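You operate a simulated robot arm through the tools that you are given. There is no shell and no other tool.

You are at the controls of a simulated robot arm. One attempt, no reset.

TASK
Put things in order on the top of belt two. At the end: the black fuse from the top of belt two stands where the black plate with blue tab stood; the black plate with blue tab stands where the blue torque key stood; the green leg from the top of belt two stands where the black fuse stood; the blue torque key from the top of belt two stands on top of the white sleeve; the blue box from the top of belt two is in the grey tray; whatever was shut is shut again. Leave all else as you found it, and nothing knocked over.

Only the result counts: the job must be done as asked and must still hold three seconds after the hand-in. Knocking over, shifting, dropping, spilling or breaking anything else fails it.

THE ROBOT
A 6-joint arm with a two-finger parallel gripper, fixed in place. Base frame: the origin is at the foot of the arm, x ahead of it, y to its left, z up; the work surface is at about z = 0. Lengths are in m, angles in degrees, forces in N, time in s.
With the tool pointing down near the work surface it reaches from about 0.18 to 0.46 m from the base axis. Its first joint turns from -70.0 to 70.0 degrees. Payload 1.9 kg.
Tool frame: the origin (TCP) lies between the finger pads and is the grasp point; the fingertips stand 0.023 m ahead of it; z points along the fingers, y is the line along which they close. The gripper opens to 0.094 m. The fingers are 0.038 m wide and 0.01 m thick; the gripper's body (0.054 by 0.096 m) begins 0.039 m behind the TCP.
Orientation is told as [roll, pitch, yaw] about the base's x, y, z axes, in that order, counted from this pose: with the fingers straight down and closing along the base's y, the tool's x points along the base's -x, its y along +y and its z along -z.

THE INTERFACE
- The arm moves only by the tool send_rows. Its argument "increments" is text: rows parted by semicolons, each of 7 numbers parted by spaces: the shift along the base's x, y, z in m, then the turn, a rotation vector about the base's x, y, z in degrees, then the gripper command, from -1 (shut) to 1 (fully open), values between in proportion. In form: x y z ax ay az jaw; .... A call has 1 to 20 rows; each row is the pose to reach, as a shift and turn from the pose commanded when the call began. A row lasts 0.2 s, in which the tool goes at most 0.05 m and 8.6 degrees; a call with a longer step from one row to the next is refused whole, and so is a gripper value outside its range. Where a pose cannot be reached the arm comes as near as it can. A force on the tool above 40 N (or 10 N above the force at the start of the call, whichever is more), or a blocked arm, ends the call early, and 0.2 s more pass. Each finger travels about 0.108 m/s and halts on what it meets, pressing with about 44 N; the grip force reading is that of the motor and also rises with nothing between the fingers. The clock runs only during rows and for 0.2 s after the last one: add rows that repeat a pose to give the fingers time. The reply holds the time, the measured pose of the TCP, the force on the tool along the base axes, the opening and the grip force, in the units named above and with some noise, with the torque about the TCP (base axes, N m) and any sound that the robot's microphone picked up.
- Cameras (640 x 400 px; columns grow to the right, rows downward): "scene" is fixed at [0.0556, 0.3097, 0.4285]; the picture's right is [-0.79, -0.61, 0.00], its down [-0.33, 0.42, -0.85] and it looks along [0.52, -0.67, -0.53] (base axes); focal length 214 px, centre (320, 200). "wrist" rides on the gripper at [0.086, 0.016, -0.075] in the tool frame; the picture's right is [-0.18, 0.98, 0.00], its down [-0.58, -0.11, -0.81] and it looks along [-0.79, -0.15, 0.59] (tool axes); focal length 243 px, centre (320, 200). There is no depth. A picture from a camera that has moved, and an enlarged one, comes with that camera's place and axes in the base frame and with its lens.
- grab_frame(camera): a new picture of that camera. The clock stands still meanwhile.
- inspect(camera, box): a new picture of the part [left, top, right, bottom] of that camera's present view, enlarged. The clock stands still meanwhile.
- job_done(): hands the job in; it is judged then, once.

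Places have to be worked out from the pictures, the camera data and where the tool is seen. Open the gripper and draw the arm clear of the work before you hand the job in, unless the task says otherwise.

The tools are called after "Call:" as a command line: name --argument value ..., lists and objects as JSON in quotes. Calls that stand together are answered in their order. send_rows: Moves the arm, as the interface text tells. Its arguments: {"type":"object","properties":{"increments":{"type":"string"}},"required":["increments"]} The other tools are called the same way: grab_frame (camera) takes a picture; inspect (camera, box) takes an enlarged picture of a part of a camera's view; job_done () hands the job in.

At the start:

```text
time_s: 0.0
eef_pos: [0.2863, -0.0521, 0.3858]
tool_rot: [0.1, -0.1, -0.1]
wrist_force: [0.2, -0.4, 0.5]
wrist_torque: [0.0, 0.0, 0.03]
grip_width: 0.094
grip_force: 0.1
```

scene: 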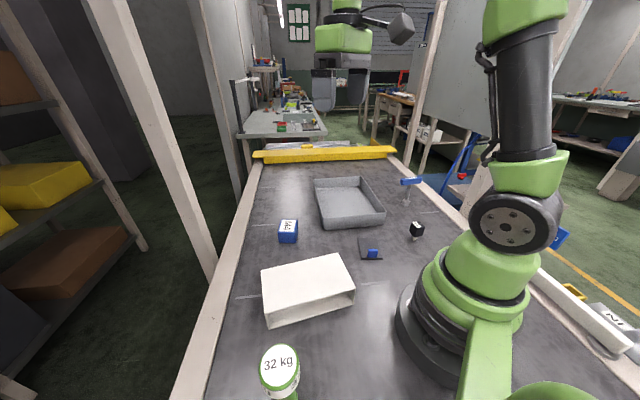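
wrist: 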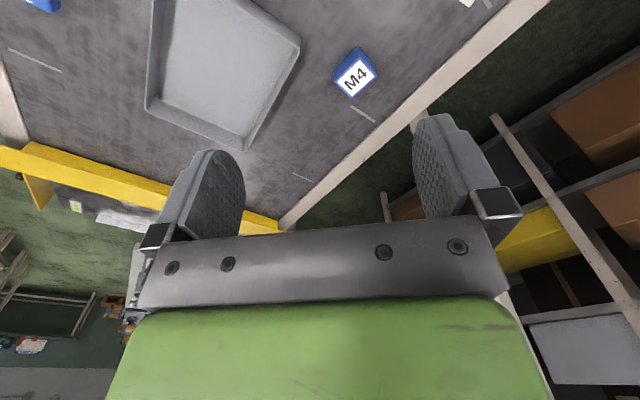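

I start by looking closer at the objects on the belt.

Call:
inspect --camera "scene" --box '[340, 160, 460, 280]'

Call:
inspect --camera "scene" --box '[220, 160, 420, 285]'

Call:
inspect --camera "scene" --box '[220, 240, 380, 400]'

Call:
inspect --camera "scene" --box '[480, 200, 640, 400]'

```text
3.33 times, centred on (400, 220) of scene
camera zoom: at [0.0556, 0.3097, 0.4285], right [-0.79, -0.61, 0.0], down [-0.33, 0.42, -0.85], along [0.52, -0.67, -0.53], focal length 715 px, centre (53, 133)
```

zoom: 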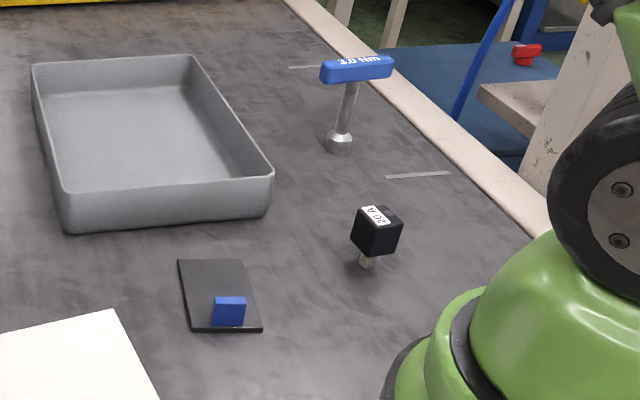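

```text
3.20 times, centred on (320, 222) of scene
camera zoom: at [0.0556, 0.3097, 0.4285], right [-0.79, -0.61, 0.0], down [-0.33, 0.42, -0.85], along [0.52, -0.67, -0.53], focal length 686 px, centre (320, 128)
```

zoom: 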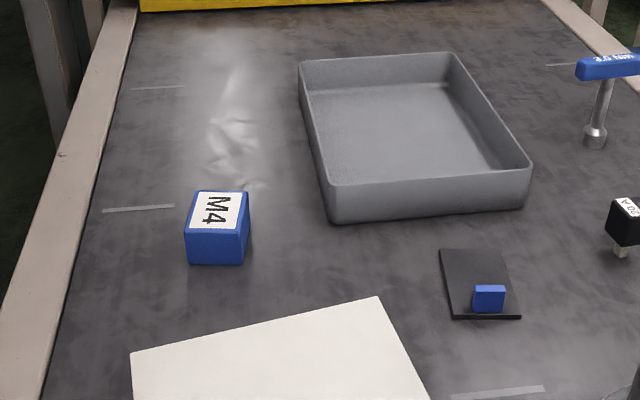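

```text
2.50 times, centred on (300, 320) of scene
camera zoom: at [0.0556, 0.3097, 0.4285], right [-0.79, -0.61, 0.0], down [-0.33, 0.42, -0.85], along [0.52, -0.67, -0.53], focal length 536 px, centre (370, -100)
```

zoom: 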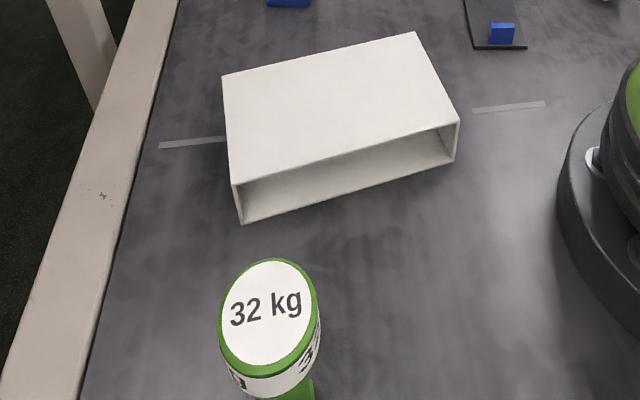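

```text
2.00 times, centred on (560, 300) of scene
camera zoom: at [0.0556, 0.3097, 0.4285], right [-0.79, -0.61, 0.0], down [-0.33, 0.42, -0.85], along [0.52, -0.67, -0.53], focal length 429 px, centre (-160, 0)
```

zoom: 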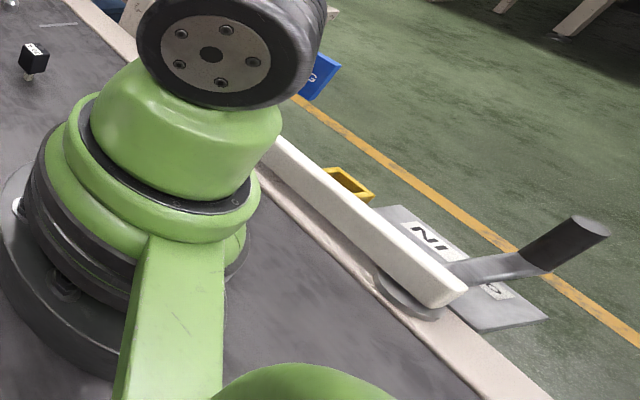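

The belt holds the M4 box, tray, plate, fuse (about (0.126,-0.228)), torque key (about (0.21,-0.40)), sleeve and green leg. I swing the arm toward the fuse/plate/key side to view them with the wrist camera.

Call:
send_rows --increments "-0.024 -0.015 0 0 0 -7.5 1; -0.048 -0.03 0 0 0 -15 1; -0.072 -0.045 0 0 0 -22.5 1; -0.096 -0.06 0 0 0 -30 1; -0.12 -0.075 0 0 0 -37.5 1; -0.144 -0.09 0 0 0 -45 1; -0.144 -0.09 0 0 0 -45 1"

Call:
grab_frame --camera "wrist"

Call:
grab_frame --camera "scene"

```text
time_s: 1.6
eef_pos: [0.1427, -0.1428, 0.3835]
tool_rot: [0.0, 0.1, -45.2]
wrist_force: [0.6, 0.2, -0.2]
wrist_torque: [0.02, -0.01, -0.03]
grip_width: 0.0941
grip_force: 0.0
```

```text
taken
camera wrist: at [0.0926, -0.0694, 0.4582], right [0.83, 0.56, 0.0], down [0.33, -0.49, 0.81], along [0.45, -0.67, -0.59], focal length 243 px, centre (320, 200)
```

wrist: 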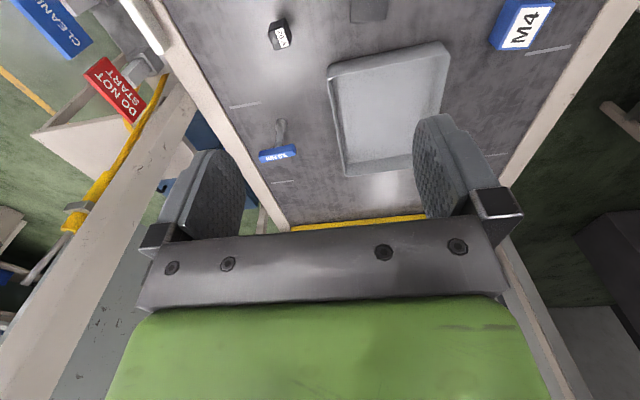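

```text
taken
```

scene: 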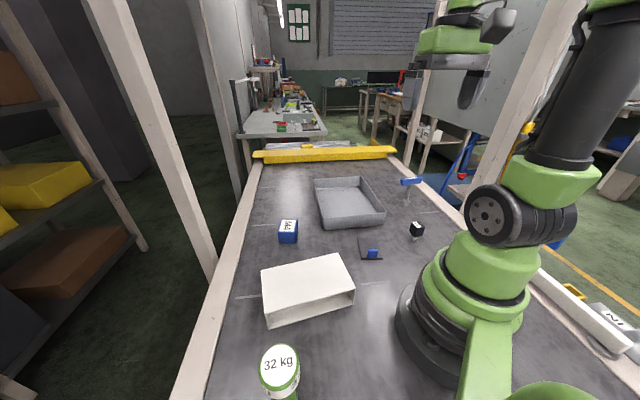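

I enlarge the wrist view to locate the key, the fuse and the plate more exactly.

Call:
inspect --camera "wrist" --box '[220, 0, 400, 112]'

Call:
inspect --camera "wrist" --box '[210, 90, 350, 190]'

Call:
inspect --camera "wrist" --box '[320, 0, 580, 180]'

```text
3.56 times, centred on (310, 56) of wrist
camera zoom: at [0.0926, -0.0694, 0.4582], right [0.83, 0.56, 0.0], down [0.33, -0.49, 0.81], along [0.45, -0.67, -0.59], focal length 863 px, centre (356, 712)
```

zoom: 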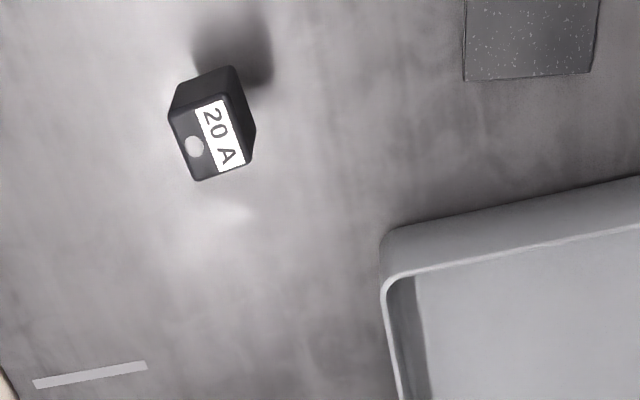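

```text
4.00 times, centred on (280, 140) of wrist
camera zoom: at [0.0926, -0.0694, 0.4582], right [0.83, 0.56, 0.0], down [0.33, -0.49, 0.81], along [0.45, -0.67, -0.59], focal length 970 px, centre (480, 440)
```

zoom: 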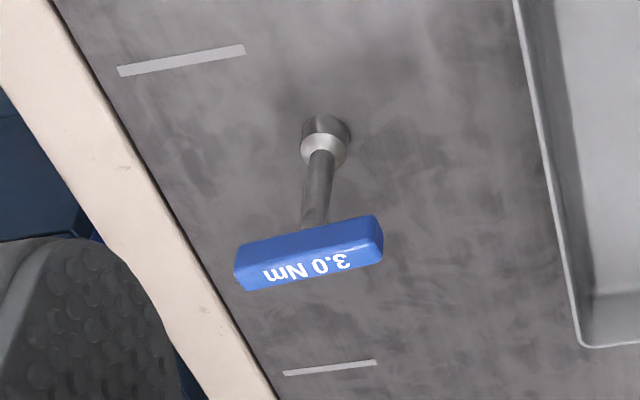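

```text
2.22 times, centred on (450, 90) of wrist
camera zoom: at [0.0926, -0.0694, 0.4582], right [0.83, 0.56, 0.0], down [0.33, -0.49, 0.81], along [0.45, -0.67, -0.59], focal length 539 px, centre (31, 444)
```

zoom: 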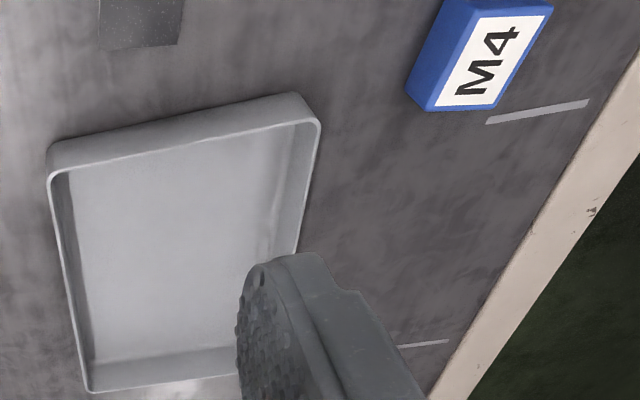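

Key base ≈ (0.209,-0.392), fuse ≈ (0.127,-0.229), plate centre ≈ (0.2115,-0.117) with the tab at its near end. Now I swing to the left to view the sleeve, leg and box.

Call:
send_rows --increments "0.016 0.021 0 0 0 7.5 1; 0.0305 0.0428 0 0 0 15 1; 0.042 0.066 0 0 0 22.5 1; 0.0505 0.091 0 0 0 30 1; 0.0556 0.1167 0 0 0 37.5 1; 0.0573 0.1428 0 0 0 45 1; 0.0556 0.1689 0 0 0 52.5 1; 0.0505 0.1946 0 0 0 60 1; 0.042 0.2193 0 0 0 67.5 1; 0.0305 0.2428 0 0 0 75 1; 0.016 0.2646 0 0 0 82.5 1; -0.001 0.284 0 0 0 90 1; -0.001 0.284 0 0 0 90 1"

Call:
grab_frame --camera "wrist"

Call:
grab_frame --camera "scene"

```text
time_s: 4.4
eef_pos: [0.1398, 0.1416, 0.3863]
tool_rot: [0.1, -0.1, 45.0]
wrist_force: [0.2, 0.1, -0.7]
wrist_torque: [-0.01, 0.0, 0.02]
grip_width: 0.0944
grip_force: 0.0
```

```text
taken
camera wrist: at [0.0678, 0.0917, 0.4606], right [-0.56, 0.83, 0.0], down [0.49, 0.33, 0.81], along [0.67, 0.46, -0.59], focal length 243 px, centre (320, 200)
```

wrist: 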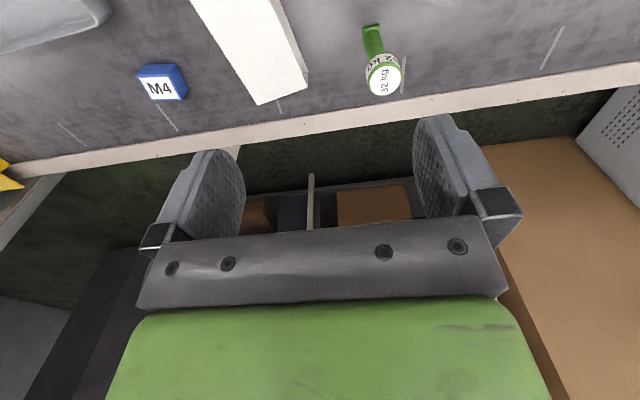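

```text
taken
```

scene: 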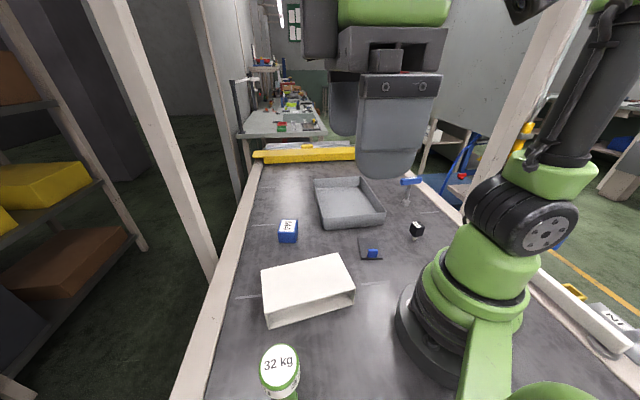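

The leg looks like a green post with a wider white-and-green capped end on top. I enlarge each object here.

Call:
inspect --camera "wrist" --box '[330, 10, 450, 110]'

Call:
inspect --camera "wrist" --box '[180, 0, 360, 120]'

Call:
inspect --camera "wrist" --box '[100, 30, 220, 130]'

```text
4.00 times, centred on (390, 60) of wrist
camera zoom: at [0.0678, 0.0917, 0.4606], right [-0.56, 0.83, 0.0], down [0.49, 0.33, 0.81], along [0.67, 0.46, -0.59], focal length 970 px, centre (40, 760)
```

zoom: 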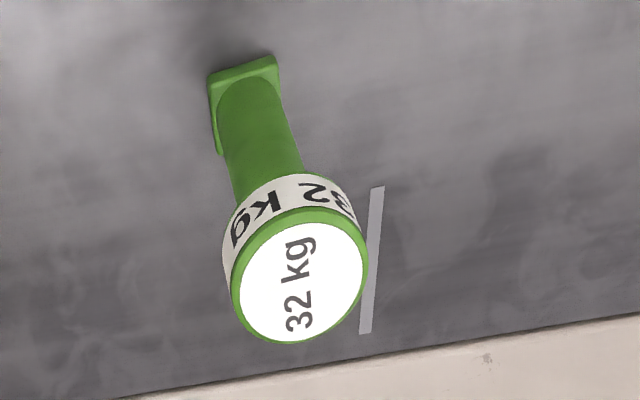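

```text
3.33 times, centred on (270, 60) of wrist
camera zoom: at [0.0678, 0.0917, 0.4606], right [-0.56, 0.83, 0.0], down [0.49, 0.33, 0.81], along [0.67, 0.46, -0.59], focal length 809 px, centre (487, 667)
```

zoom: 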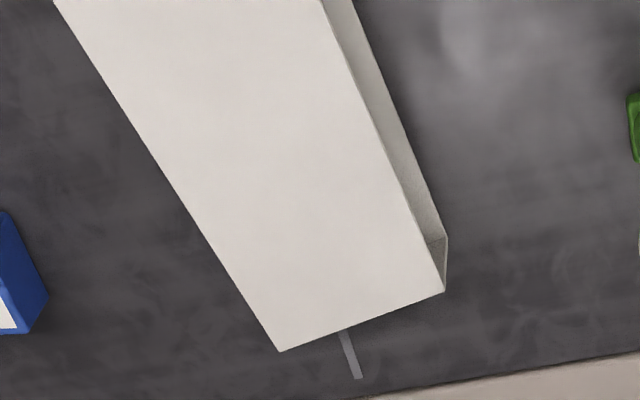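

```text
4.00 times, centred on (160, 80) of wrist
camera zoom: at [0.0678, 0.0917, 0.4606], right [-0.56, 0.83, 0.0], down [0.49, 0.33, 0.81], along [0.67, 0.46, -0.59], focal length 970 px, centre (960, 680)
```

zoom: 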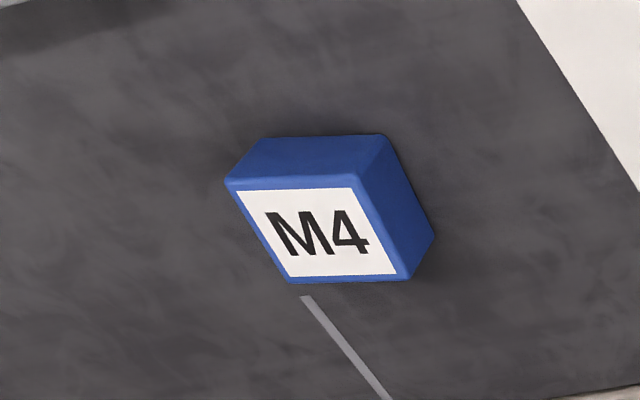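

Estimates: leg (0.155,0.255), 0.143 tall; sleeve top centre (0.256,0.098), z 0.051; box centre (0.427,-0.015), long axis at about -54°. I start with the box: hover over it with the jaws closing across its short side.

Call:
send_rows --increments "0.0238 -0.0131 -0.0188 0 0 -8.25 1; 0.0476 -0.0262 -0.0376 0 0 -16.5 1; 0.0714 -0.0393 -0.0565 0 0 -24.75 1; 0.0952 -0.0523 -0.0753 0 0 -33 1; 0.119 -0.0654 -0.0941 0 0 -41.25 1; 0.143 -0.0785 -0.113 0 0 -49.5 1; 0.1667 -0.0916 -0.1318 0 0 -57.75 1; 0.1905 -0.1047 -0.1506 0 0 -66 1; 0.2143 -0.1178 -0.1695 0 0 -74.25 1; 0.2381 -0.1309 -0.1883 0 0 -82.5 1; 0.2619 -0.144 -0.2071 0 0 -90.75 1; 0.2857 -0.157 -0.226 0 0 -99 1; 0.2857 -0.157 -0.226 0 0 -99 1"

Call:
grab_frame --camera "wrist"

Call:
grab_frame --camera "scene"

```text
time_s: 7.2
eef_pos: [0.4263, -0.0158, 0.1586]
tool_rot: [0.0, 0.0, -54.3]
wrist_force: [-0.1, -0.4, -0.7]
wrist_torque: [-0.01, 0.01, 0.02]
grip_width: 0.094
grip_force: 0.0
```

```text
taken
camera wrist: at [0.3883, 0.0639, 0.2325], right [0.9, 0.43, 0.0], down [0.25, -0.53, 0.81], along [0.34, -0.73, -0.59], focal length 243 px, centre (320, 200)
```

wrist: 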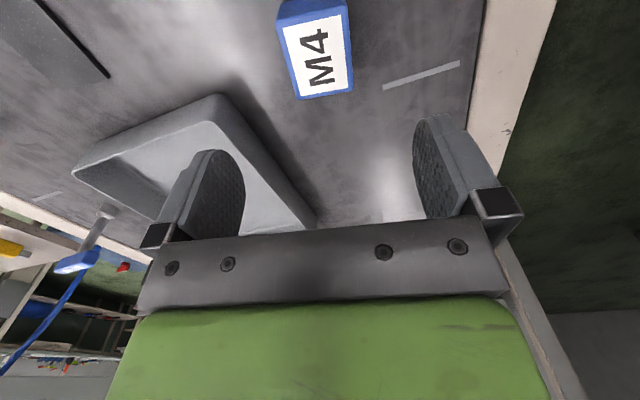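

```text
taken
```

scene: 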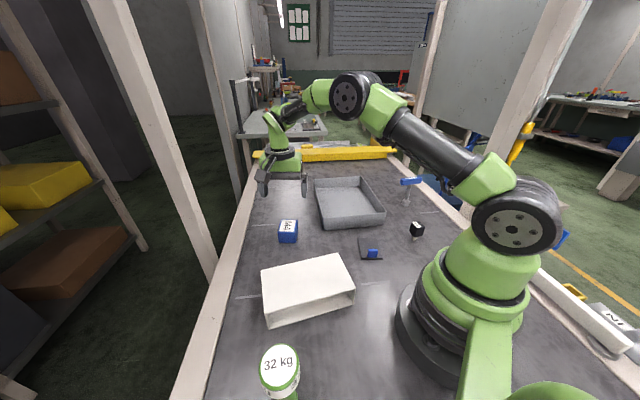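

The box is centred under the gripper. I enlarge it to check the yaw.

Call:
inspect --camera "wrist" --box '[240, 0, 400, 100]'

```text
4.00 times, centred on (320, 50) of wrist
camera zoom: at [0.3883, 0.0639, 0.2325], right [0.9, 0.43, 0.0], down [0.25, -0.53, 0.81], along [0.34, -0.73, -0.59], focal length 970 px, centre (320, 800)
```

zoom: 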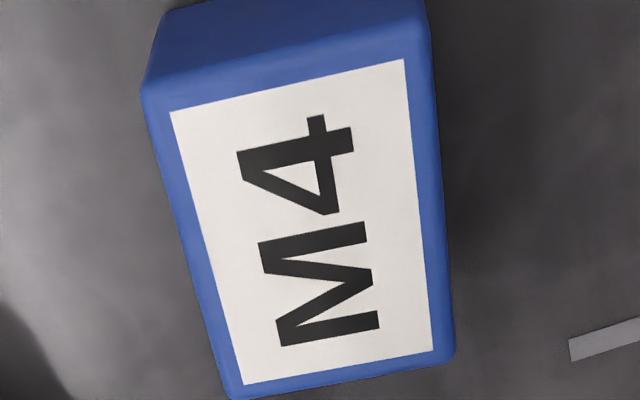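

Alignment and yaw (36° closing direction) are good. I descend and close on the box.

Call:
send_rows --increments "-0.001 0 -0.04 0 0 0 1; -0.001 0 -0.08 0 0 0 1; -0.001 0 -0.11 0 0 0 1; -0.001 0 -0.131 0 0 0 1; -0.001 0 -0.131 0 0 0 1; -0.001 0 -0.131 0 0 0 -1; -0.001 0 -0.131 0 0 0 -1; -0.001 0 -0.131 0 0 0 -1; -0.001 0 -0.131 0 0 0 -1"

Call:
grab_frame --camera "wrist"

```text
time_s: 9.2
eef_pos: [0.4274, -0.0148, 0.028]
tool_rot: [0.0, 0.0, -54.1]
wrist_force: [-0.5, 0.5, -0.5]
wrist_torque: [0.0, 0.01, -0.05]
grip_width: 0.0497
grip_force: 43.7
```

```text
taken
camera wrist: at [0.3883, 0.0647, 0.1027], right [0.9, 0.43, 0.0], down [0.25, -0.53, 0.81], along [0.35, -0.73, -0.59], focal length 243 px, centre (320, 200)
```

wrist: 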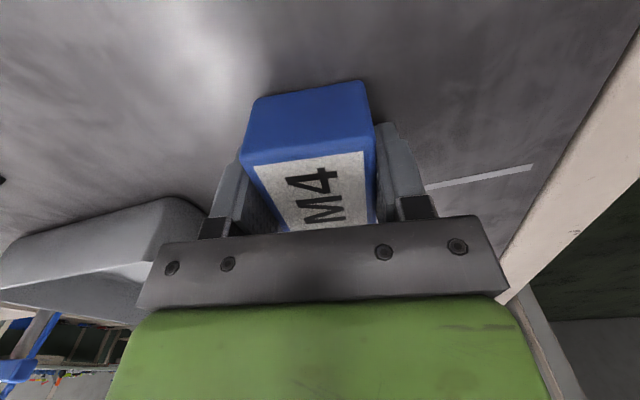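

The box is gripped (0.05 m wide). I lift it, carry it over the tray's near half and start down.

Call:
send_rows --increments "0 0 0.04 0 0 0 -1; 0 0 0.08 0 0 0 -1; 0 0 0.12 0 0 0 -1; -0.016 -0.04 0.12 0 0 2 -1; -0.033 -0.08 0.12 0 0 4 -1; -0.049 -0.12 0.12 0 0 6 -1; -0.066 -0.16 0.12 0 0 8 -1; -0.082 -0.201 0.12 0 0 9 -1; -0.082 -0.201 0.12 0 0 9 -1"

Call:
grab_frame --camera "scene"

Call:
grab_frame --camera "wrist"

```text
time_s: 11.2
eef_pos: [0.3431, -0.216, 0.1498]
tool_rot: [0.0, 0.1, -45.0]
wrist_force: [0.7, 0.0, -1.8]
wrist_torque: [0.01, -0.01, 0.0]
grip_width: 0.0494
grip_force: 44.3
```

```text
taken
```

scene: 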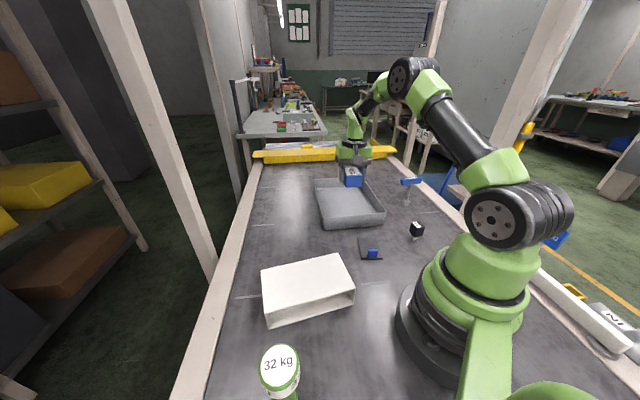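

```text
taken
camera wrist: at [0.2925, -0.1428, 0.2239], right [0.83, 0.56, 0.0], down [0.33, -0.49, 0.81], along [0.46, -0.67, -0.59], focal length 243 px, centre (320, 200)
```

wrist: 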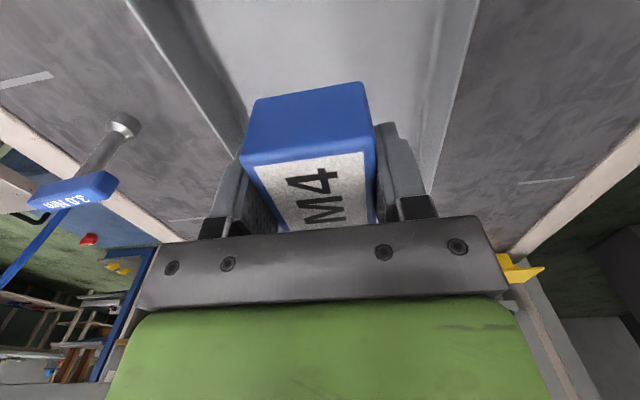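

The box is over the tray interior with margins on all sides. I lower gently toward the tray floor.

Call:
send_rows --increments "0 0 -0.04 0 0 0 -1; 0 0 -0.08 0 0 0 -1; 0 0 -0.1 0 0 0 -1; 0 0 -0.11 0 0 0 -1; 0 0 -0.113 0 0 0 -1; 0 0 -0.116 0 0 0 -1; 0 0 -0.116 0 0 0 -1"

Call:
grab_frame --camera "scene"

```text
time_s: 12.8
eef_pos: [0.345, -0.2154, 0.0325]
tool_rot: [0.0, 0.0, -45.1]
wrist_force: [-0.8, 0.2, -1.9]
wrist_torque: [0.0, 0.0, -0.01]
grip_width: 0.0498
grip_force: 44.3
```

```text
taken
```

scene: 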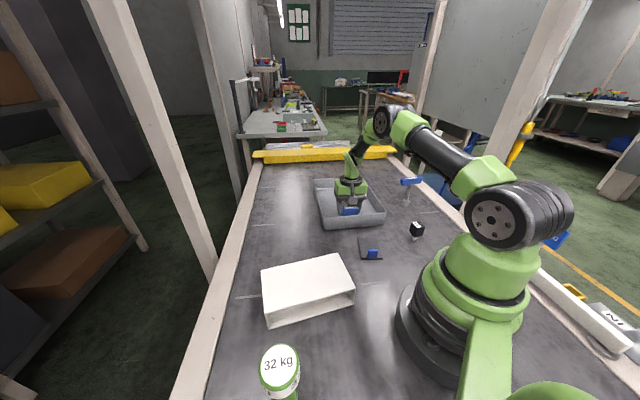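

No contact yet, so I lower a few more millimetres in small steps.

Call:
send_rows --increments "0 0 -0.001 0 0 0 -1; 0 0 -0.002 0 0 0 -1; 0 0 -0.002 0 0 0 -1"

```text
time_s: 13.6
eef_pos: [0.3441, -0.2162, 0.0325]
tool_rot: [0.2, -0.2, -45.1]
wrist_force: [-2.2, 1.0, 7.0]
wrist_torque: [0.28, 0.07, 0.07]
grip_width: 0.0497
grip_force: 43.7
stopped in row 3: the force on the tool passed its limit at 41 N (the readings are from after the stop); the commanded pose is now the measured one
```

Touched the tray floor. I open partly, then fully while rising straight up.

Call:
send_rows --increments "0 0 0 0 0 0 0.5; 0 0 0 0 0 0 0.5; 0 0 0 0 0 0 0.5; 0 0 0.03 0 0 0 0.5; 0 0 0.07 0 0 0 0.5; 0 0 0.12 0 0 0 1; 0 0 0.165 0 0 0 1; 0 0 0.165 0 0 0 1"

Call:
grab_frame --camera "wrist"

Call:
grab_frame --camera "scene"

```text
time_s: 15.4
eef_pos: [0.3454, -0.214, 0.1961]
tool_rot: [0.2, -0.2, -45.1]
wrist_force: [0.4, 0.2, -0.2]
wrist_torque: [0.01, 0.01, 0.01]
grip_width: 0.094
grip_force: 0.1
```

```text
taken
camera wrist: at [0.2944, -0.1419, 0.2712], right [0.83, 0.56, 0.0], down [0.33, -0.49, 0.81], along [0.46, -0.67, -0.59], focal length 243 px, centre (320, 200)
```

wrist: 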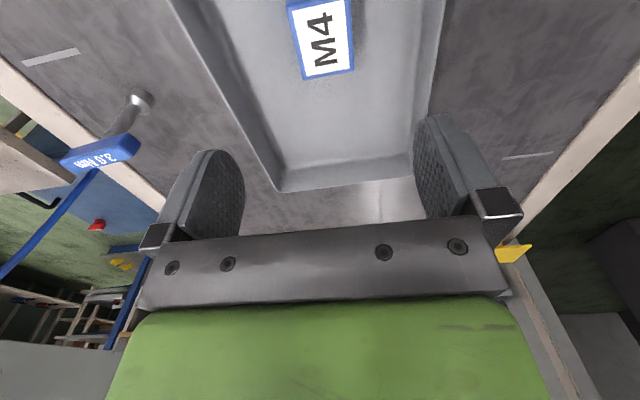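

```text
taken
```

scene: 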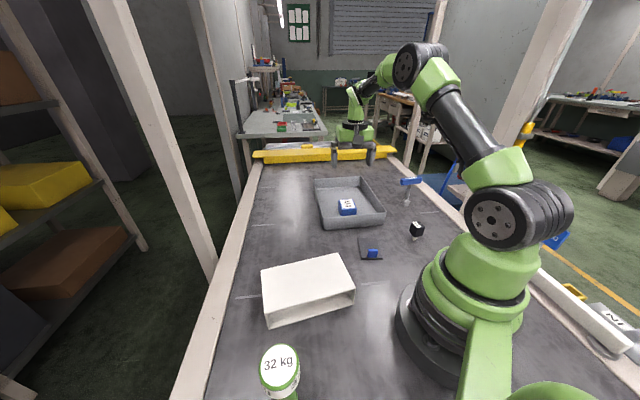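

Box sits in the tray. Next the torque key: I hover over it with jaws closing across the handle (yaw about -133°).

Call:
send_rows --increments "-0.0124 -0.0162 0.01 0 0 -8 1; -0.0247 -0.0324 0.02 0 0 -16 1; -0.0371 -0.0485 0.03 0 0 -24 1; -0.0495 -0.0647 0.03 0 0 -32 1; -0.0618 -0.0809 0.03 0 0 -40 1; -0.0742 -0.0971 0.03 0 0 -48 1; -0.0865 -0.1133 0.03 0 0 -56 1; -0.0989 -0.1295 0.03 0 0 -64 1; -0.1113 -0.1456 0.03 0 0 -72 1; -0.1236 -0.1618 0.03 0 0 -80 1; -0.136 -0.178 0.03 0 0 -88 1; -0.136 -0.178 0.03 0 0 -88 1"

Call:
grab_frame --camera "wrist"

Call:
grab_frame --camera "scene"

```text
time_s: 18.0
eef_pos: [0.2082, -0.3937, 0.2279]
tool_rot: [0.1, -0.2, -133.3]
wrist_force: [0.4, 0.2, 0.7]
wrist_torque: [0.01, 0.0, -0.02]
grip_width: 0.0939
grip_force: 0.1
```

```text
taken
camera wrist: at [0.2785, -0.3412, 0.302], right [0.59, -0.81, 0.0], down [-0.48, -0.35, 0.81], along [-0.65, -0.48, -0.59], focal length 243 px, centre (320, 200)
```

wrist: 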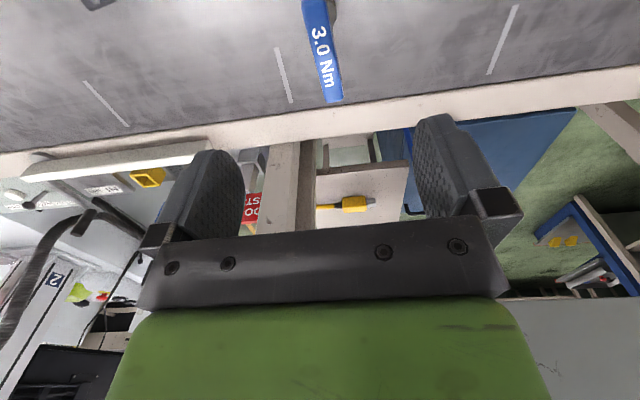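

```text
taken
```

scene: 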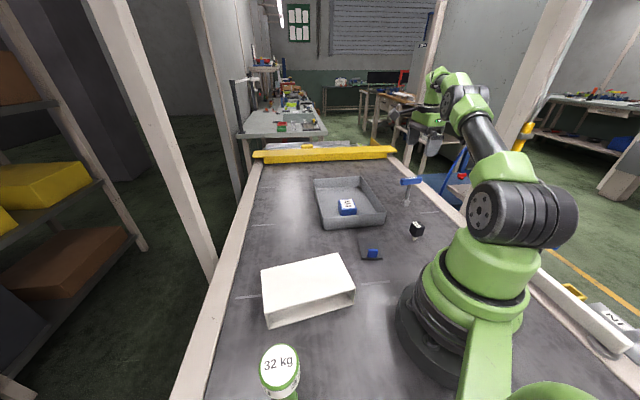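

I enlarge the key handle below the gripper to measure its place and angle.

Call:
inspect --camera "wrist" --box '[240, 0, 400, 110]'

Call:
inspect --camera "scene" --box '[380, 160, 460, 220]'

```text
3.64 times, centred on (320, 55) of wrist
camera zoom: at [0.2785, -0.3412, 0.302], right [0.59, -0.81, 0.0], down [-0.48, -0.35, 0.81], along [-0.65, -0.48, -0.59], focal length 882 px, centre (320, 727)
```

zoom: 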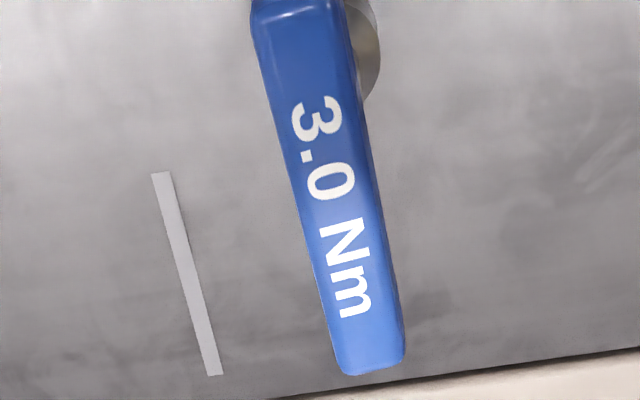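

```text
6.67 times, centred on (420, 190) of scene
camera zoom: at [0.0556, 0.3097, 0.4285], right [-0.79, -0.61, 0.0], down [-0.33, 0.42, -0.85], along [0.52, -0.67, -0.53], focal length 1430 px, centre (-347, 267)
```

zoom: 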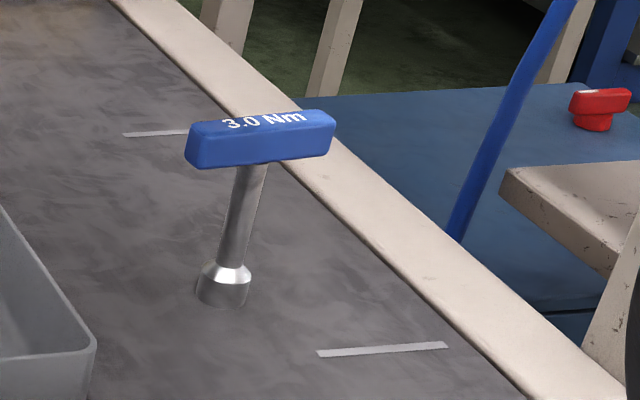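

Handle centre looks to be at about (0.212,-0.391), along ≈48°. I descend to just above the handle with a small correction and check.

Call:
send_rows --increments "0.002 0.0015 -0.03 0 0 0.8 1; 0.0039 0.003 -0.06 0 0 1.5 1; 0.0039 0.003 -0.07 0 0 1.5 1; 0.0039 0.003 -0.07 0 0 1.5 1"

Call:
inspect --camera "wrist" --box '[200, 40, 440, 190]'

Call:
inspect --camera "scene" --box '[380, 140, 460, 220]'

```text
time_s: 19.0
eef_pos: [0.2133, -0.3918, 0.1587]
tool_rot: [0.1, -0.1, -131.8]
wrist_force: [-0.1, -0.1, 0.0]
wrist_torque: [0.01, -0.01, 0.0]
grip_width: 0.0941
grip_force: 0.0
```

```text
2.67 times, centred on (320, 115) of wrist
camera zoom: at [0.2822, -0.3369, 0.2327], right [0.61, -0.79, 0.0], down [-0.47, -0.36, 0.81], along [-0.64, -0.5, -0.59], focal length 647 px, centre (320, 427)
```

zoom: 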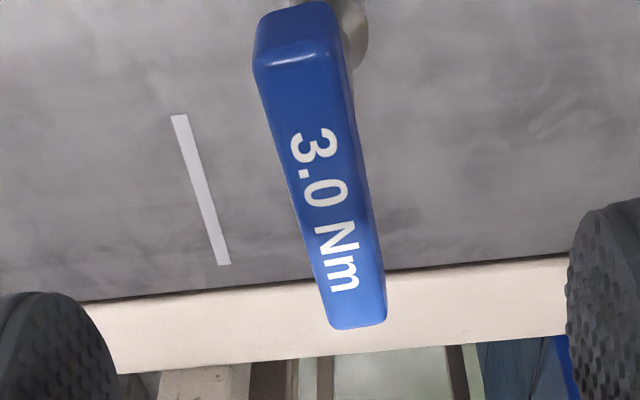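

```text
5.00 times, centred on (420, 180) of scene
camera zoom: at [0.0556, 0.3098, 0.4285], right [-0.79, -0.61, 0.0], down [-0.33, 0.42, -0.85], along [0.52, -0.67, -0.53], focal length 1072 px, centre (-180, 300)
```

zoom: 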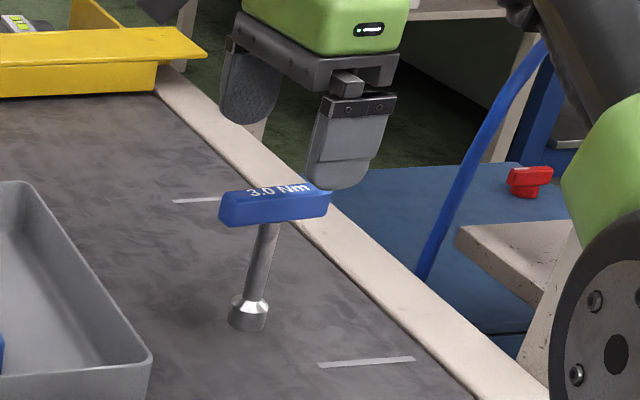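

The handle centre is ~3 mm toward the image right and turned ~1.5°. I correct, descend so the pads straddle the handle (z≈0.098), and close gradually.

Call:
send_rows --increments "0.0019 -0.0018 0 0 0 1.5 1; 0.0019 -0.0018 -0.02 0 0 1.5 1; 0.0019 -0.0018 -0.04 0 0 1.5 1; 0.0019 -0.0018 -0.06 0 0 1.5 1; 0.0019 -0.0018 -0.06 0 0 1.5 0; 0.0019 -0.0018 -0.06 0 0 1.5 0; 0.0019 -0.0018 -0.06 0 0 1.5 0"

Call:
inspect --camera "wrist" --box '[160, 40, 480, 240]'

Call:
inspect --camera "scene" --box '[380, 140, 460, 220]'

```text
time_s: 20.6
eef_pos: [0.2132, -0.3935, 0.098]
tool_rot: [0.1, -0.2, -130.2]
wrist_force: [0.1, 0.1, -0.3]
wrist_torque: [0.01, 0.01, 0.0]
grip_width: 0.0471
grip_force: 0.1
```

```text
2.00 times, centred on (320, 140) of wrist
camera zoom: at [0.2806, -0.3367, 0.1718], right [0.63, -0.77, 0.0], down [-0.46, -0.37, 0.81], along [-0.62, -0.51, -0.59], focal length 485 px, centre (320, 320)
```

zoom: 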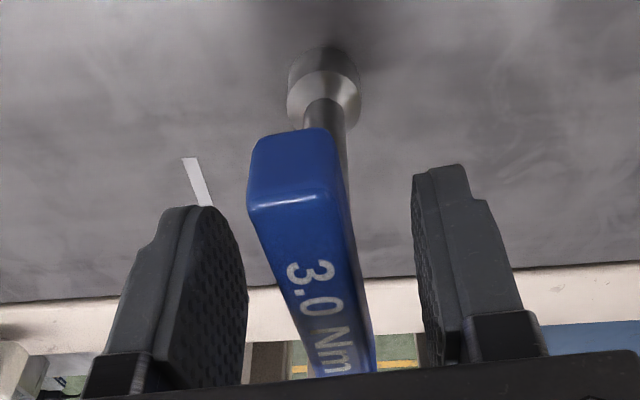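

```text
5.00 times, centred on (420, 180) of scene
camera zoom: at [0.0556, 0.3097, 0.4285], right [-0.79, -0.61, 0.0], down [-0.33, 0.42, -0.85], along [0.52, -0.67, -0.53], focal length 1072 px, centre (-180, 300)
```

zoom: 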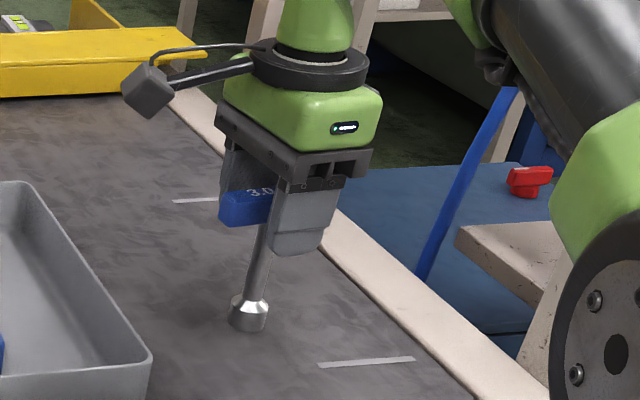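

Handle is centred between the fingers; the key's base reads (0.2134,-0.393). I close on it.

Call:
send_rows --increments "0 0 0 0 0 0 -0.4; 0 0 0 0 0 0 -0.6; 0 0 0 0 0 0 -1; 0 0 0 0 0 0 -1; 0 0 0 0 0 0 -1"

Call:
inspect --camera "wrist" --box '[160, 40, 480, 240]'

```text
time_s: 21.8
eef_pos: [0.2146, -0.3929, 0.0982]
tool_rot: [0.2, -0.2, -130.1]
wrist_force: [-0.4, -0.6, 0.6]
wrist_torque: [-0.11, -0.08, -0.01]
grip_width: 0.0165
grip_force: 43.8
```

```text
2.00 times, centred on (320, 140) of wrist
camera zoom: at [0.2807, -0.3367, 0.1719], right [0.63, -0.77, 0.0], down [-0.46, -0.37, 0.81], along [-0.62, -0.51, -0.59], focal length 485 px, centre (320, 320)
```

zoom: 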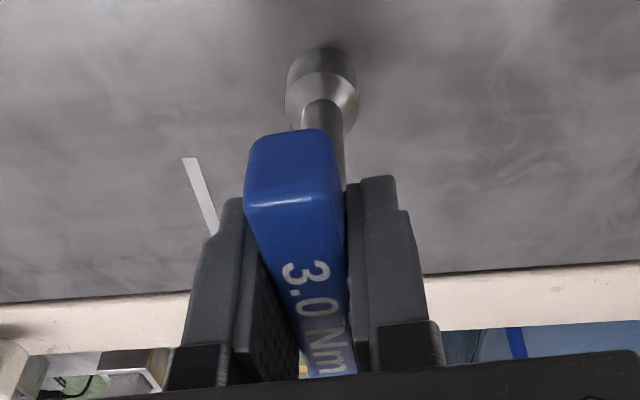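

Gripped (0.0165 m). I lift the key and carry it over the sleeve, turning with the base.

Call:
send_rows --increments "0 0 0.03 0 0 0 -1; 0 0 0.07 0 0 0 -1; 0 0 0.11 0 0 0 -1; 0.0033 0.0378 0.12 0 0 6.4 -1; 0.0066 0.0755 0.12 0 0 12.8 -1; 0.0098 0.1133 0.12 0 0 19.2 -1; 0.0131 0.1511 0.12 0 0 25.5 -1; 0.0164 0.1888 0.12 0 0 31.9 -1; 0.0197 0.2266 0.12 0 0 38.3 -1; 0.0229 0.2644 0.12 0 0 44.7 -1; 0.0262 0.3022 0.12 0 0 51.1 -1; 0.0295 0.3399 0.12 0 0 57.5 -1; 0.0328 0.3777 0.12 0 0 63.8 -1; 0.036 0.4155 0.12 0 0 70.2 -1; 0.0393 0.4532 0.12 0 0 76.6 -1; 0.0426 0.491 0.12 0 0 83 -1; 0.0426 0.491 0.12 0 0 83 -1"

Call:
grab_frame --camera "scene"

Call:
grab_frame --camera "wrist"

```text
time_s: 25.4
eef_pos: [0.2566, 0.0972, 0.2164]
tool_rot: [0.1, -0.2, -47.0]
wrist_force: [-0.5, 0.3, -1.9]
wrist_torque: [0.02, 0.01, 0.02]
grip_width: 0.0166
grip_force: 44.1
```

```text
taken
```

scene: 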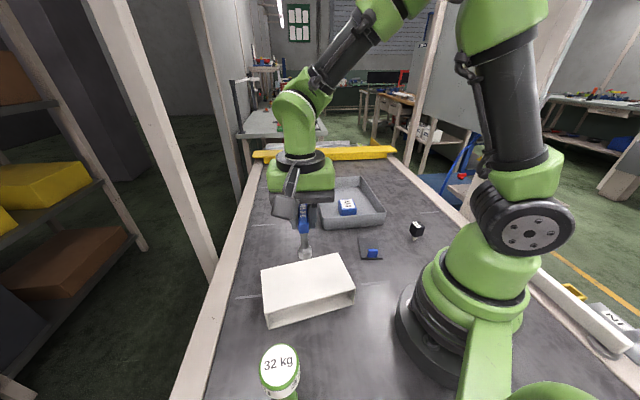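

```text
taken
camera wrist: at [0.2079, 0.172, 0.2904], right [0.85, 0.53, 0.0], down [0.31, -0.5, 0.81], along [0.43, -0.68, -0.59], focal length 243 px, centre (320, 200)
```

wrist: 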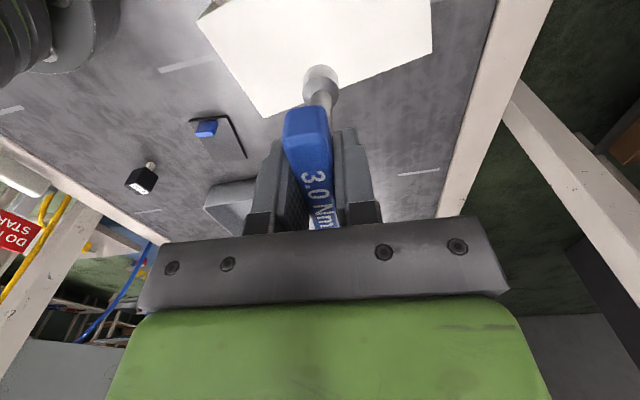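

The key hangs straight, above the sleeve's middle. I lower it to just above the sleeve top.

Call:
send_rows --increments "0 0 -0.03 0 0 0 -1; 0 0 -0.05 0 0 0 -1; 0 0 -0.06 0 0 0 -1; 0 0 -0.064 0 0 0 -1; 0 0 -0.064 0 0 0 -1"

Call:
inspect --camera "scene" --box '[240, 200, 380, 330]'

Call:
inspect --camera "wrist" --box '[160, 0, 480, 200]'

```text
time_s: 26.6
eef_pos: [0.2566, 0.0968, 0.1528]
tool_rot: [0.3, -0.2, -47.1]
wrist_force: [-2.9, -2.2, 30.5]
wrist_torque: [-0.19, 0.19, -0.04]
grip_width: 0.0166
grip_force: 44.1
```

```text
3.08 times, centred on (310, 265) of scene
camera zoom: at [0.0555, 0.3097, 0.4285], right [-0.79, -0.61, 0.0], down [-0.33, 0.42, -0.85], along [0.52, -0.67, -0.53], focal length 660 px, centre (351, 0)
```

zoom: 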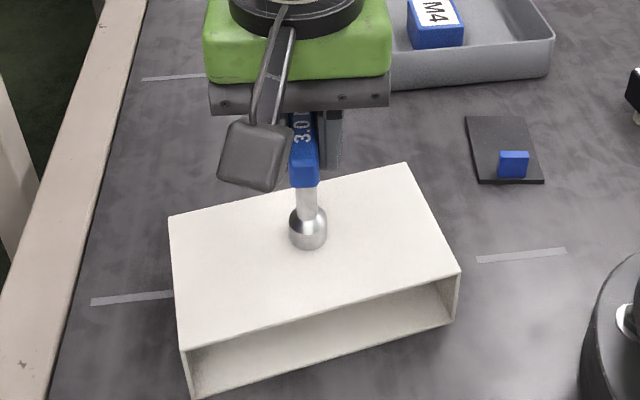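

```text
2.00 times, centred on (320, 100) of wrist
camera zoom: at [0.2088, 0.1718, 0.2266], right [0.85, 0.53, 0.01], down [0.31, -0.5, 0.81], along [0.43, -0.68, -0.59], focal length 485 px, centre (320, 400)
```

zoom: 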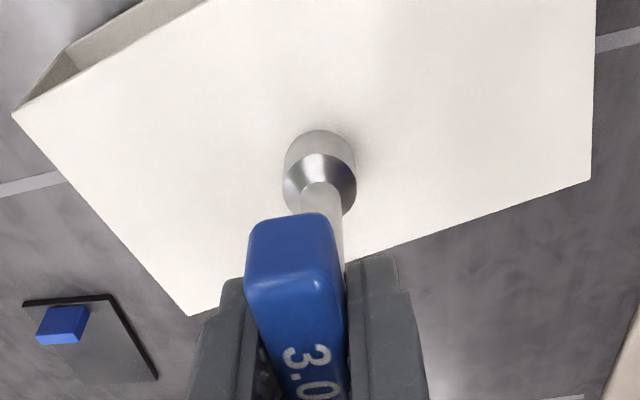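

The key already touches the sleeve (30 N). I back off about a millimetre to relieve the load before releasing.

Call:
send_rows --increments "0 0 0.001 0 0 0 -1; 0 0 0.001 0 0 0 -1"

```text
time_s: 27.2
eef_pos: [0.2564, 0.0964, 0.1527]
tool_rot: [0.1, -0.2, -47.1]
wrist_force: [1.3, -0.2, 2.6]
wrist_torque: [-0.05, -0.14, 0.0]
grip_width: 0.0166
grip_force: 43.7
```

Light contact now. I release and rise straight up.

Call:
send_rows --increments "0 0 0 0 0 0 -0.5; 0 0 0 0 0 0 -0.3; 0 0 0 0 0 0 0; 0 0 0 0 0 0 0.3; 0 0 0 0 0 0 0.3; 0 0 0.02 0 0 0 0.3; 0 0 0.05 0 0 0 0.3; 0 0 0.09 0 0 0 0.3; 0 0 0.12 0 0 0 1; 0 0 0.12 0 0 0 1"

Call:
grab_frame --camera "scene"

Call:
grab_frame --camera "wrist"

```text
time_s: 29.4
eef_pos: [0.2565, 0.0964, 0.2756]
tool_rot: [0.2, -0.2, -47.1]
wrist_force: [0.4, 0.3, 0.1]
wrist_torque: [-0.01, -0.01, 0.0]
grip_width: 0.0939
grip_force: 0.0
```

```text
taken
```

scene: 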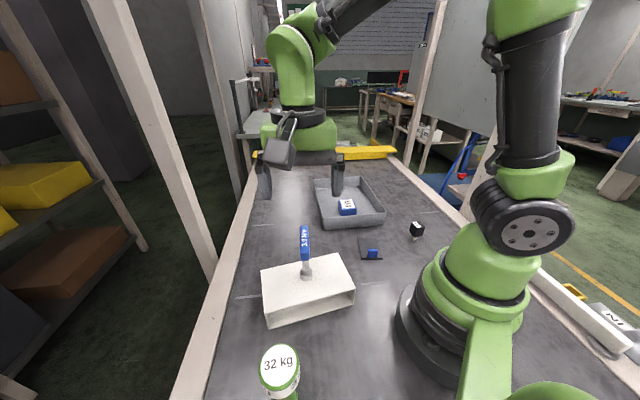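

```text
taken
camera wrist: at [0.2088, 0.1712, 0.3496], right [0.85, 0.53, 0.0], down [0.31, -0.5, 0.81], along [0.43, -0.68, -0.59], focal length 243 px, centre (320, 200)
```

wrist: 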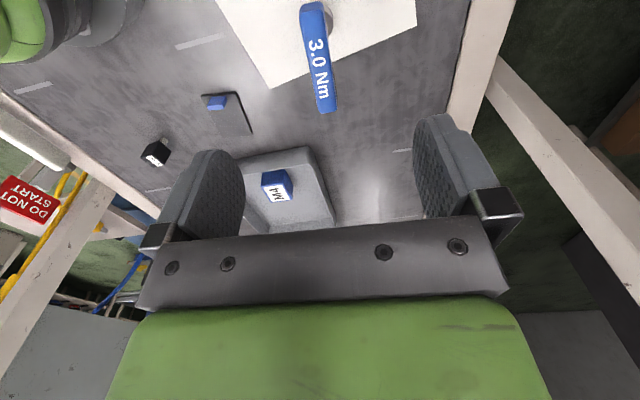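

The key stands on the sleeve. Now I measure the plate and its tab from this view.

Call:
inspect --camera "wrist" --box '[180, 70, 280, 150]'

Call:
inspect --camera "scene" --box '[340, 220, 400, 270]'

```text
5.00 times, centred on (230, 110) of wrist
camera zoom: at [0.2088, 0.1712, 0.3496], right [0.85, 0.53, 0.0], down [0.31, -0.5, 0.81], along [0.43, -0.68, -0.59], focal length 1213 px, centre (770, 650)
```

zoom: 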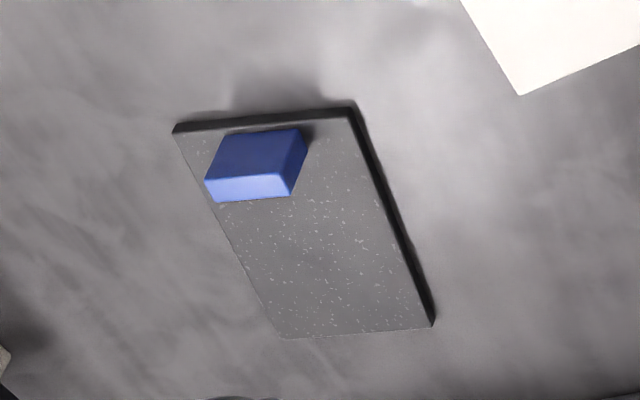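

```text
8.00 times, centred on (370, 245) of scene
camera zoom: at [0.0556, 0.3097, 0.4285], right [-0.79, -0.61, 0.0], down [-0.33, 0.42, -0.85], along [0.52, -0.67, -0.53], focal length 1716 px, centre (-80, -160)
```

zoom: 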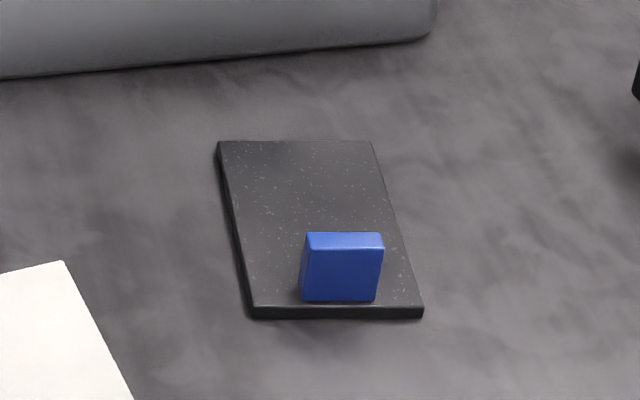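

Plate centre ≈ (0.210,-0.115), tab ≈ (0.190,-0.089), top z≈0.027, plate axis ≈ -53.5°. I move over the tab with yaw ≈ 36.5° so the jaws close across its thickness.

Call:
send_rows --increments "-0.0066 -0.0185 0 0 0 8.35 1; -0.0133 -0.037 0 0 0 16.7 1; -0.02 -0.0555 0 0 0 25.05 1; -0.0266 -0.074 0 0 0 33.4 1; -0.0332 -0.0925 0 0 0 41.75 1; -0.04 -0.111 0 0 0 50.1 1; -0.0466 -0.1295 0 0 0 58.45 1; -0.0532 -0.148 0 0 0 66.8 1; -0.06 -0.1665 0 0 0 75.15 1; -0.0665 -0.185 0 0 0 83.5 1; -0.0665 -0.185 -0.04 0 0 83.5 1; -0.0665 -0.185 -0.08 0 0 83.5 1; -0.0665 -0.185 -0.12 0 0 83.5 1; -0.0665 -0.185 -0.14 0 0 83.5 1; -0.0665 -0.185 -0.14 0 0 83.5 1"

Call:
grab_frame --camera "wrist"

Call:
grab_frame --camera "scene"

```text
time_s: 32.6
eef_pos: [0.1913, -0.0885, 0.1338]
tool_rot: [0.1, -0.1, 36.3]
wrist_force: [0.4, -0.2, -0.5]
wrist_torque: [-0.01, -0.04, -0.01]
grip_width: 0.0938
grip_force: 0.0
```

```text
taken
camera wrist: at [0.1105, -0.1261, 0.209], right [-0.43, 0.9, 0.0], down [0.53, 0.25, 0.81], along [0.73, 0.35, -0.59], focal length 243 px, centre (320, 200)
```

wrist: 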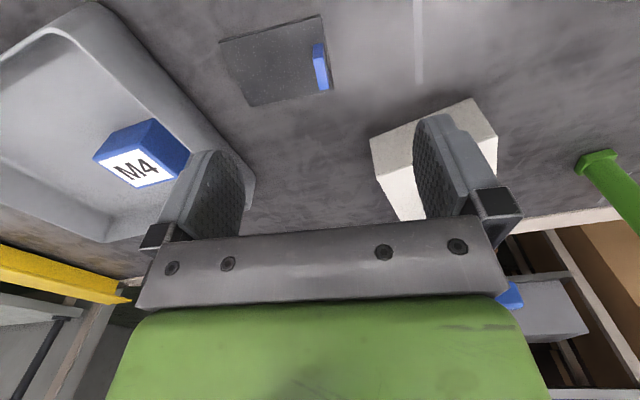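

```text
taken
```

scene: 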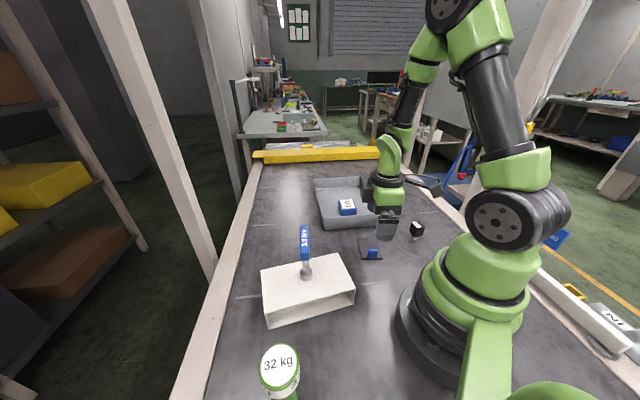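

The tab is right at the expected spot under the gripper. I enlarge to check its angle.

Call:
inspect --camera "wrist" --box '[210, 0, 370, 110]'

```text
3.64 times, centred on (290, 55) of wrist
camera zoom: at [0.1105, -0.1261, 0.209], right [-0.43, 0.9, 0.0], down [0.53, 0.25, 0.81], along [0.73, 0.35, -0.59], focal length 882 px, centre (429, 727)
```

zoom: 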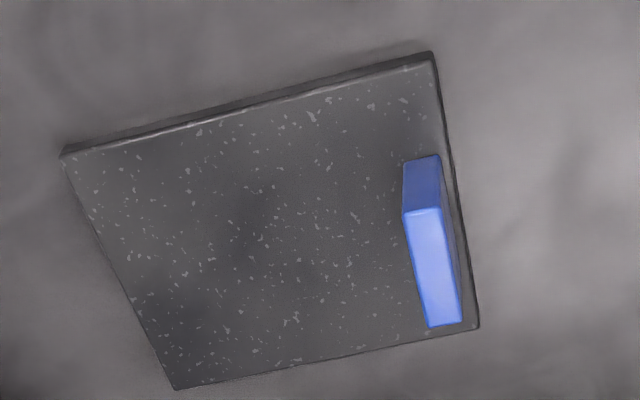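

Tab centre ≈ (0.1916,-0.086), angle 37.6°. I apply a ~2 mm / 1° correction and descend so the fingertips stop just above the plate surface.

Call:
send_rows --increments "0.001 0.002 -0.03 0 0 1 1; 0.001 0.002 -0.06 0 0 1 0.3; 0.001 0.002 -0.085 0 0 1 0; 0.001 0.002 -0.098 0 0 1 0; 0.001 0.002 -0.103 0 0 1 0; 0.001 0.002 -0.103 0 0 1 0"

Call:
inspect --camera "wrist" --box '[160, 60, 480, 240]'

Call:
inspect --camera "scene" --box '[320, 190, 420, 280]'

```text
time_s: 34.0
eef_pos: [0.1919, -0.0859, 0.0304]
tool_rot: [0.1, -0.2, 37.3]
wrist_force: [0.4, 0.2, 0.0]
wrist_torque: [-0.01, 0.01, 0.01]
grip_width: 0.0469
grip_force: 0.0
```

```text
2.00 times, centred on (320, 150) of wrist
camera zoom: at [0.1125, -0.1245, 0.1048], right [-0.45, 0.89, 0.0], down [0.53, 0.26, 0.81], along [0.72, 0.36, -0.59], focal length 485 px, centre (320, 300)
```

zoom: 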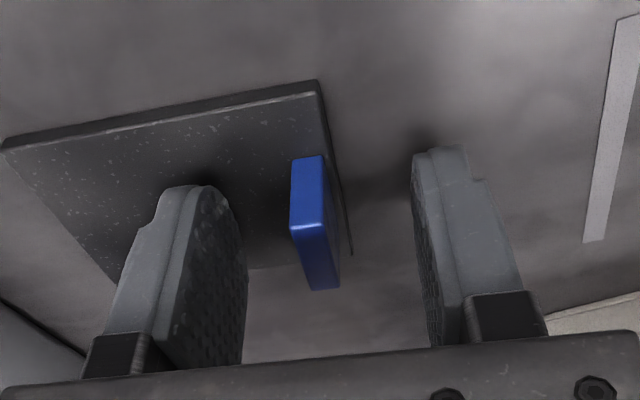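

```text
4.44 times, centred on (370, 235) of scene
camera zoom: at [0.0556, 0.3097, 0.4285], right [-0.79, -0.61, 0.0], down [-0.33, 0.42, -0.85], along [0.52, -0.67, -0.53], focal length 953 px, centre (98, 44)
```

zoom: 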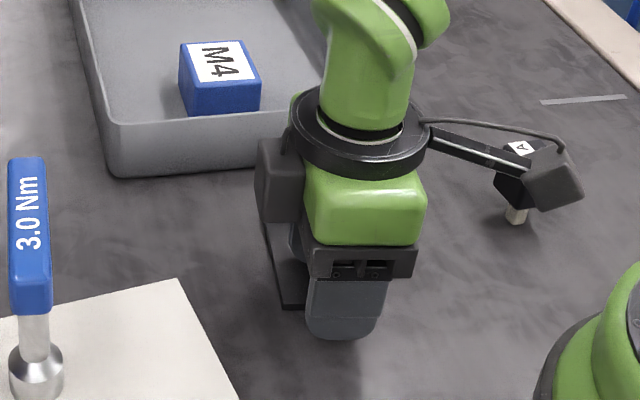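

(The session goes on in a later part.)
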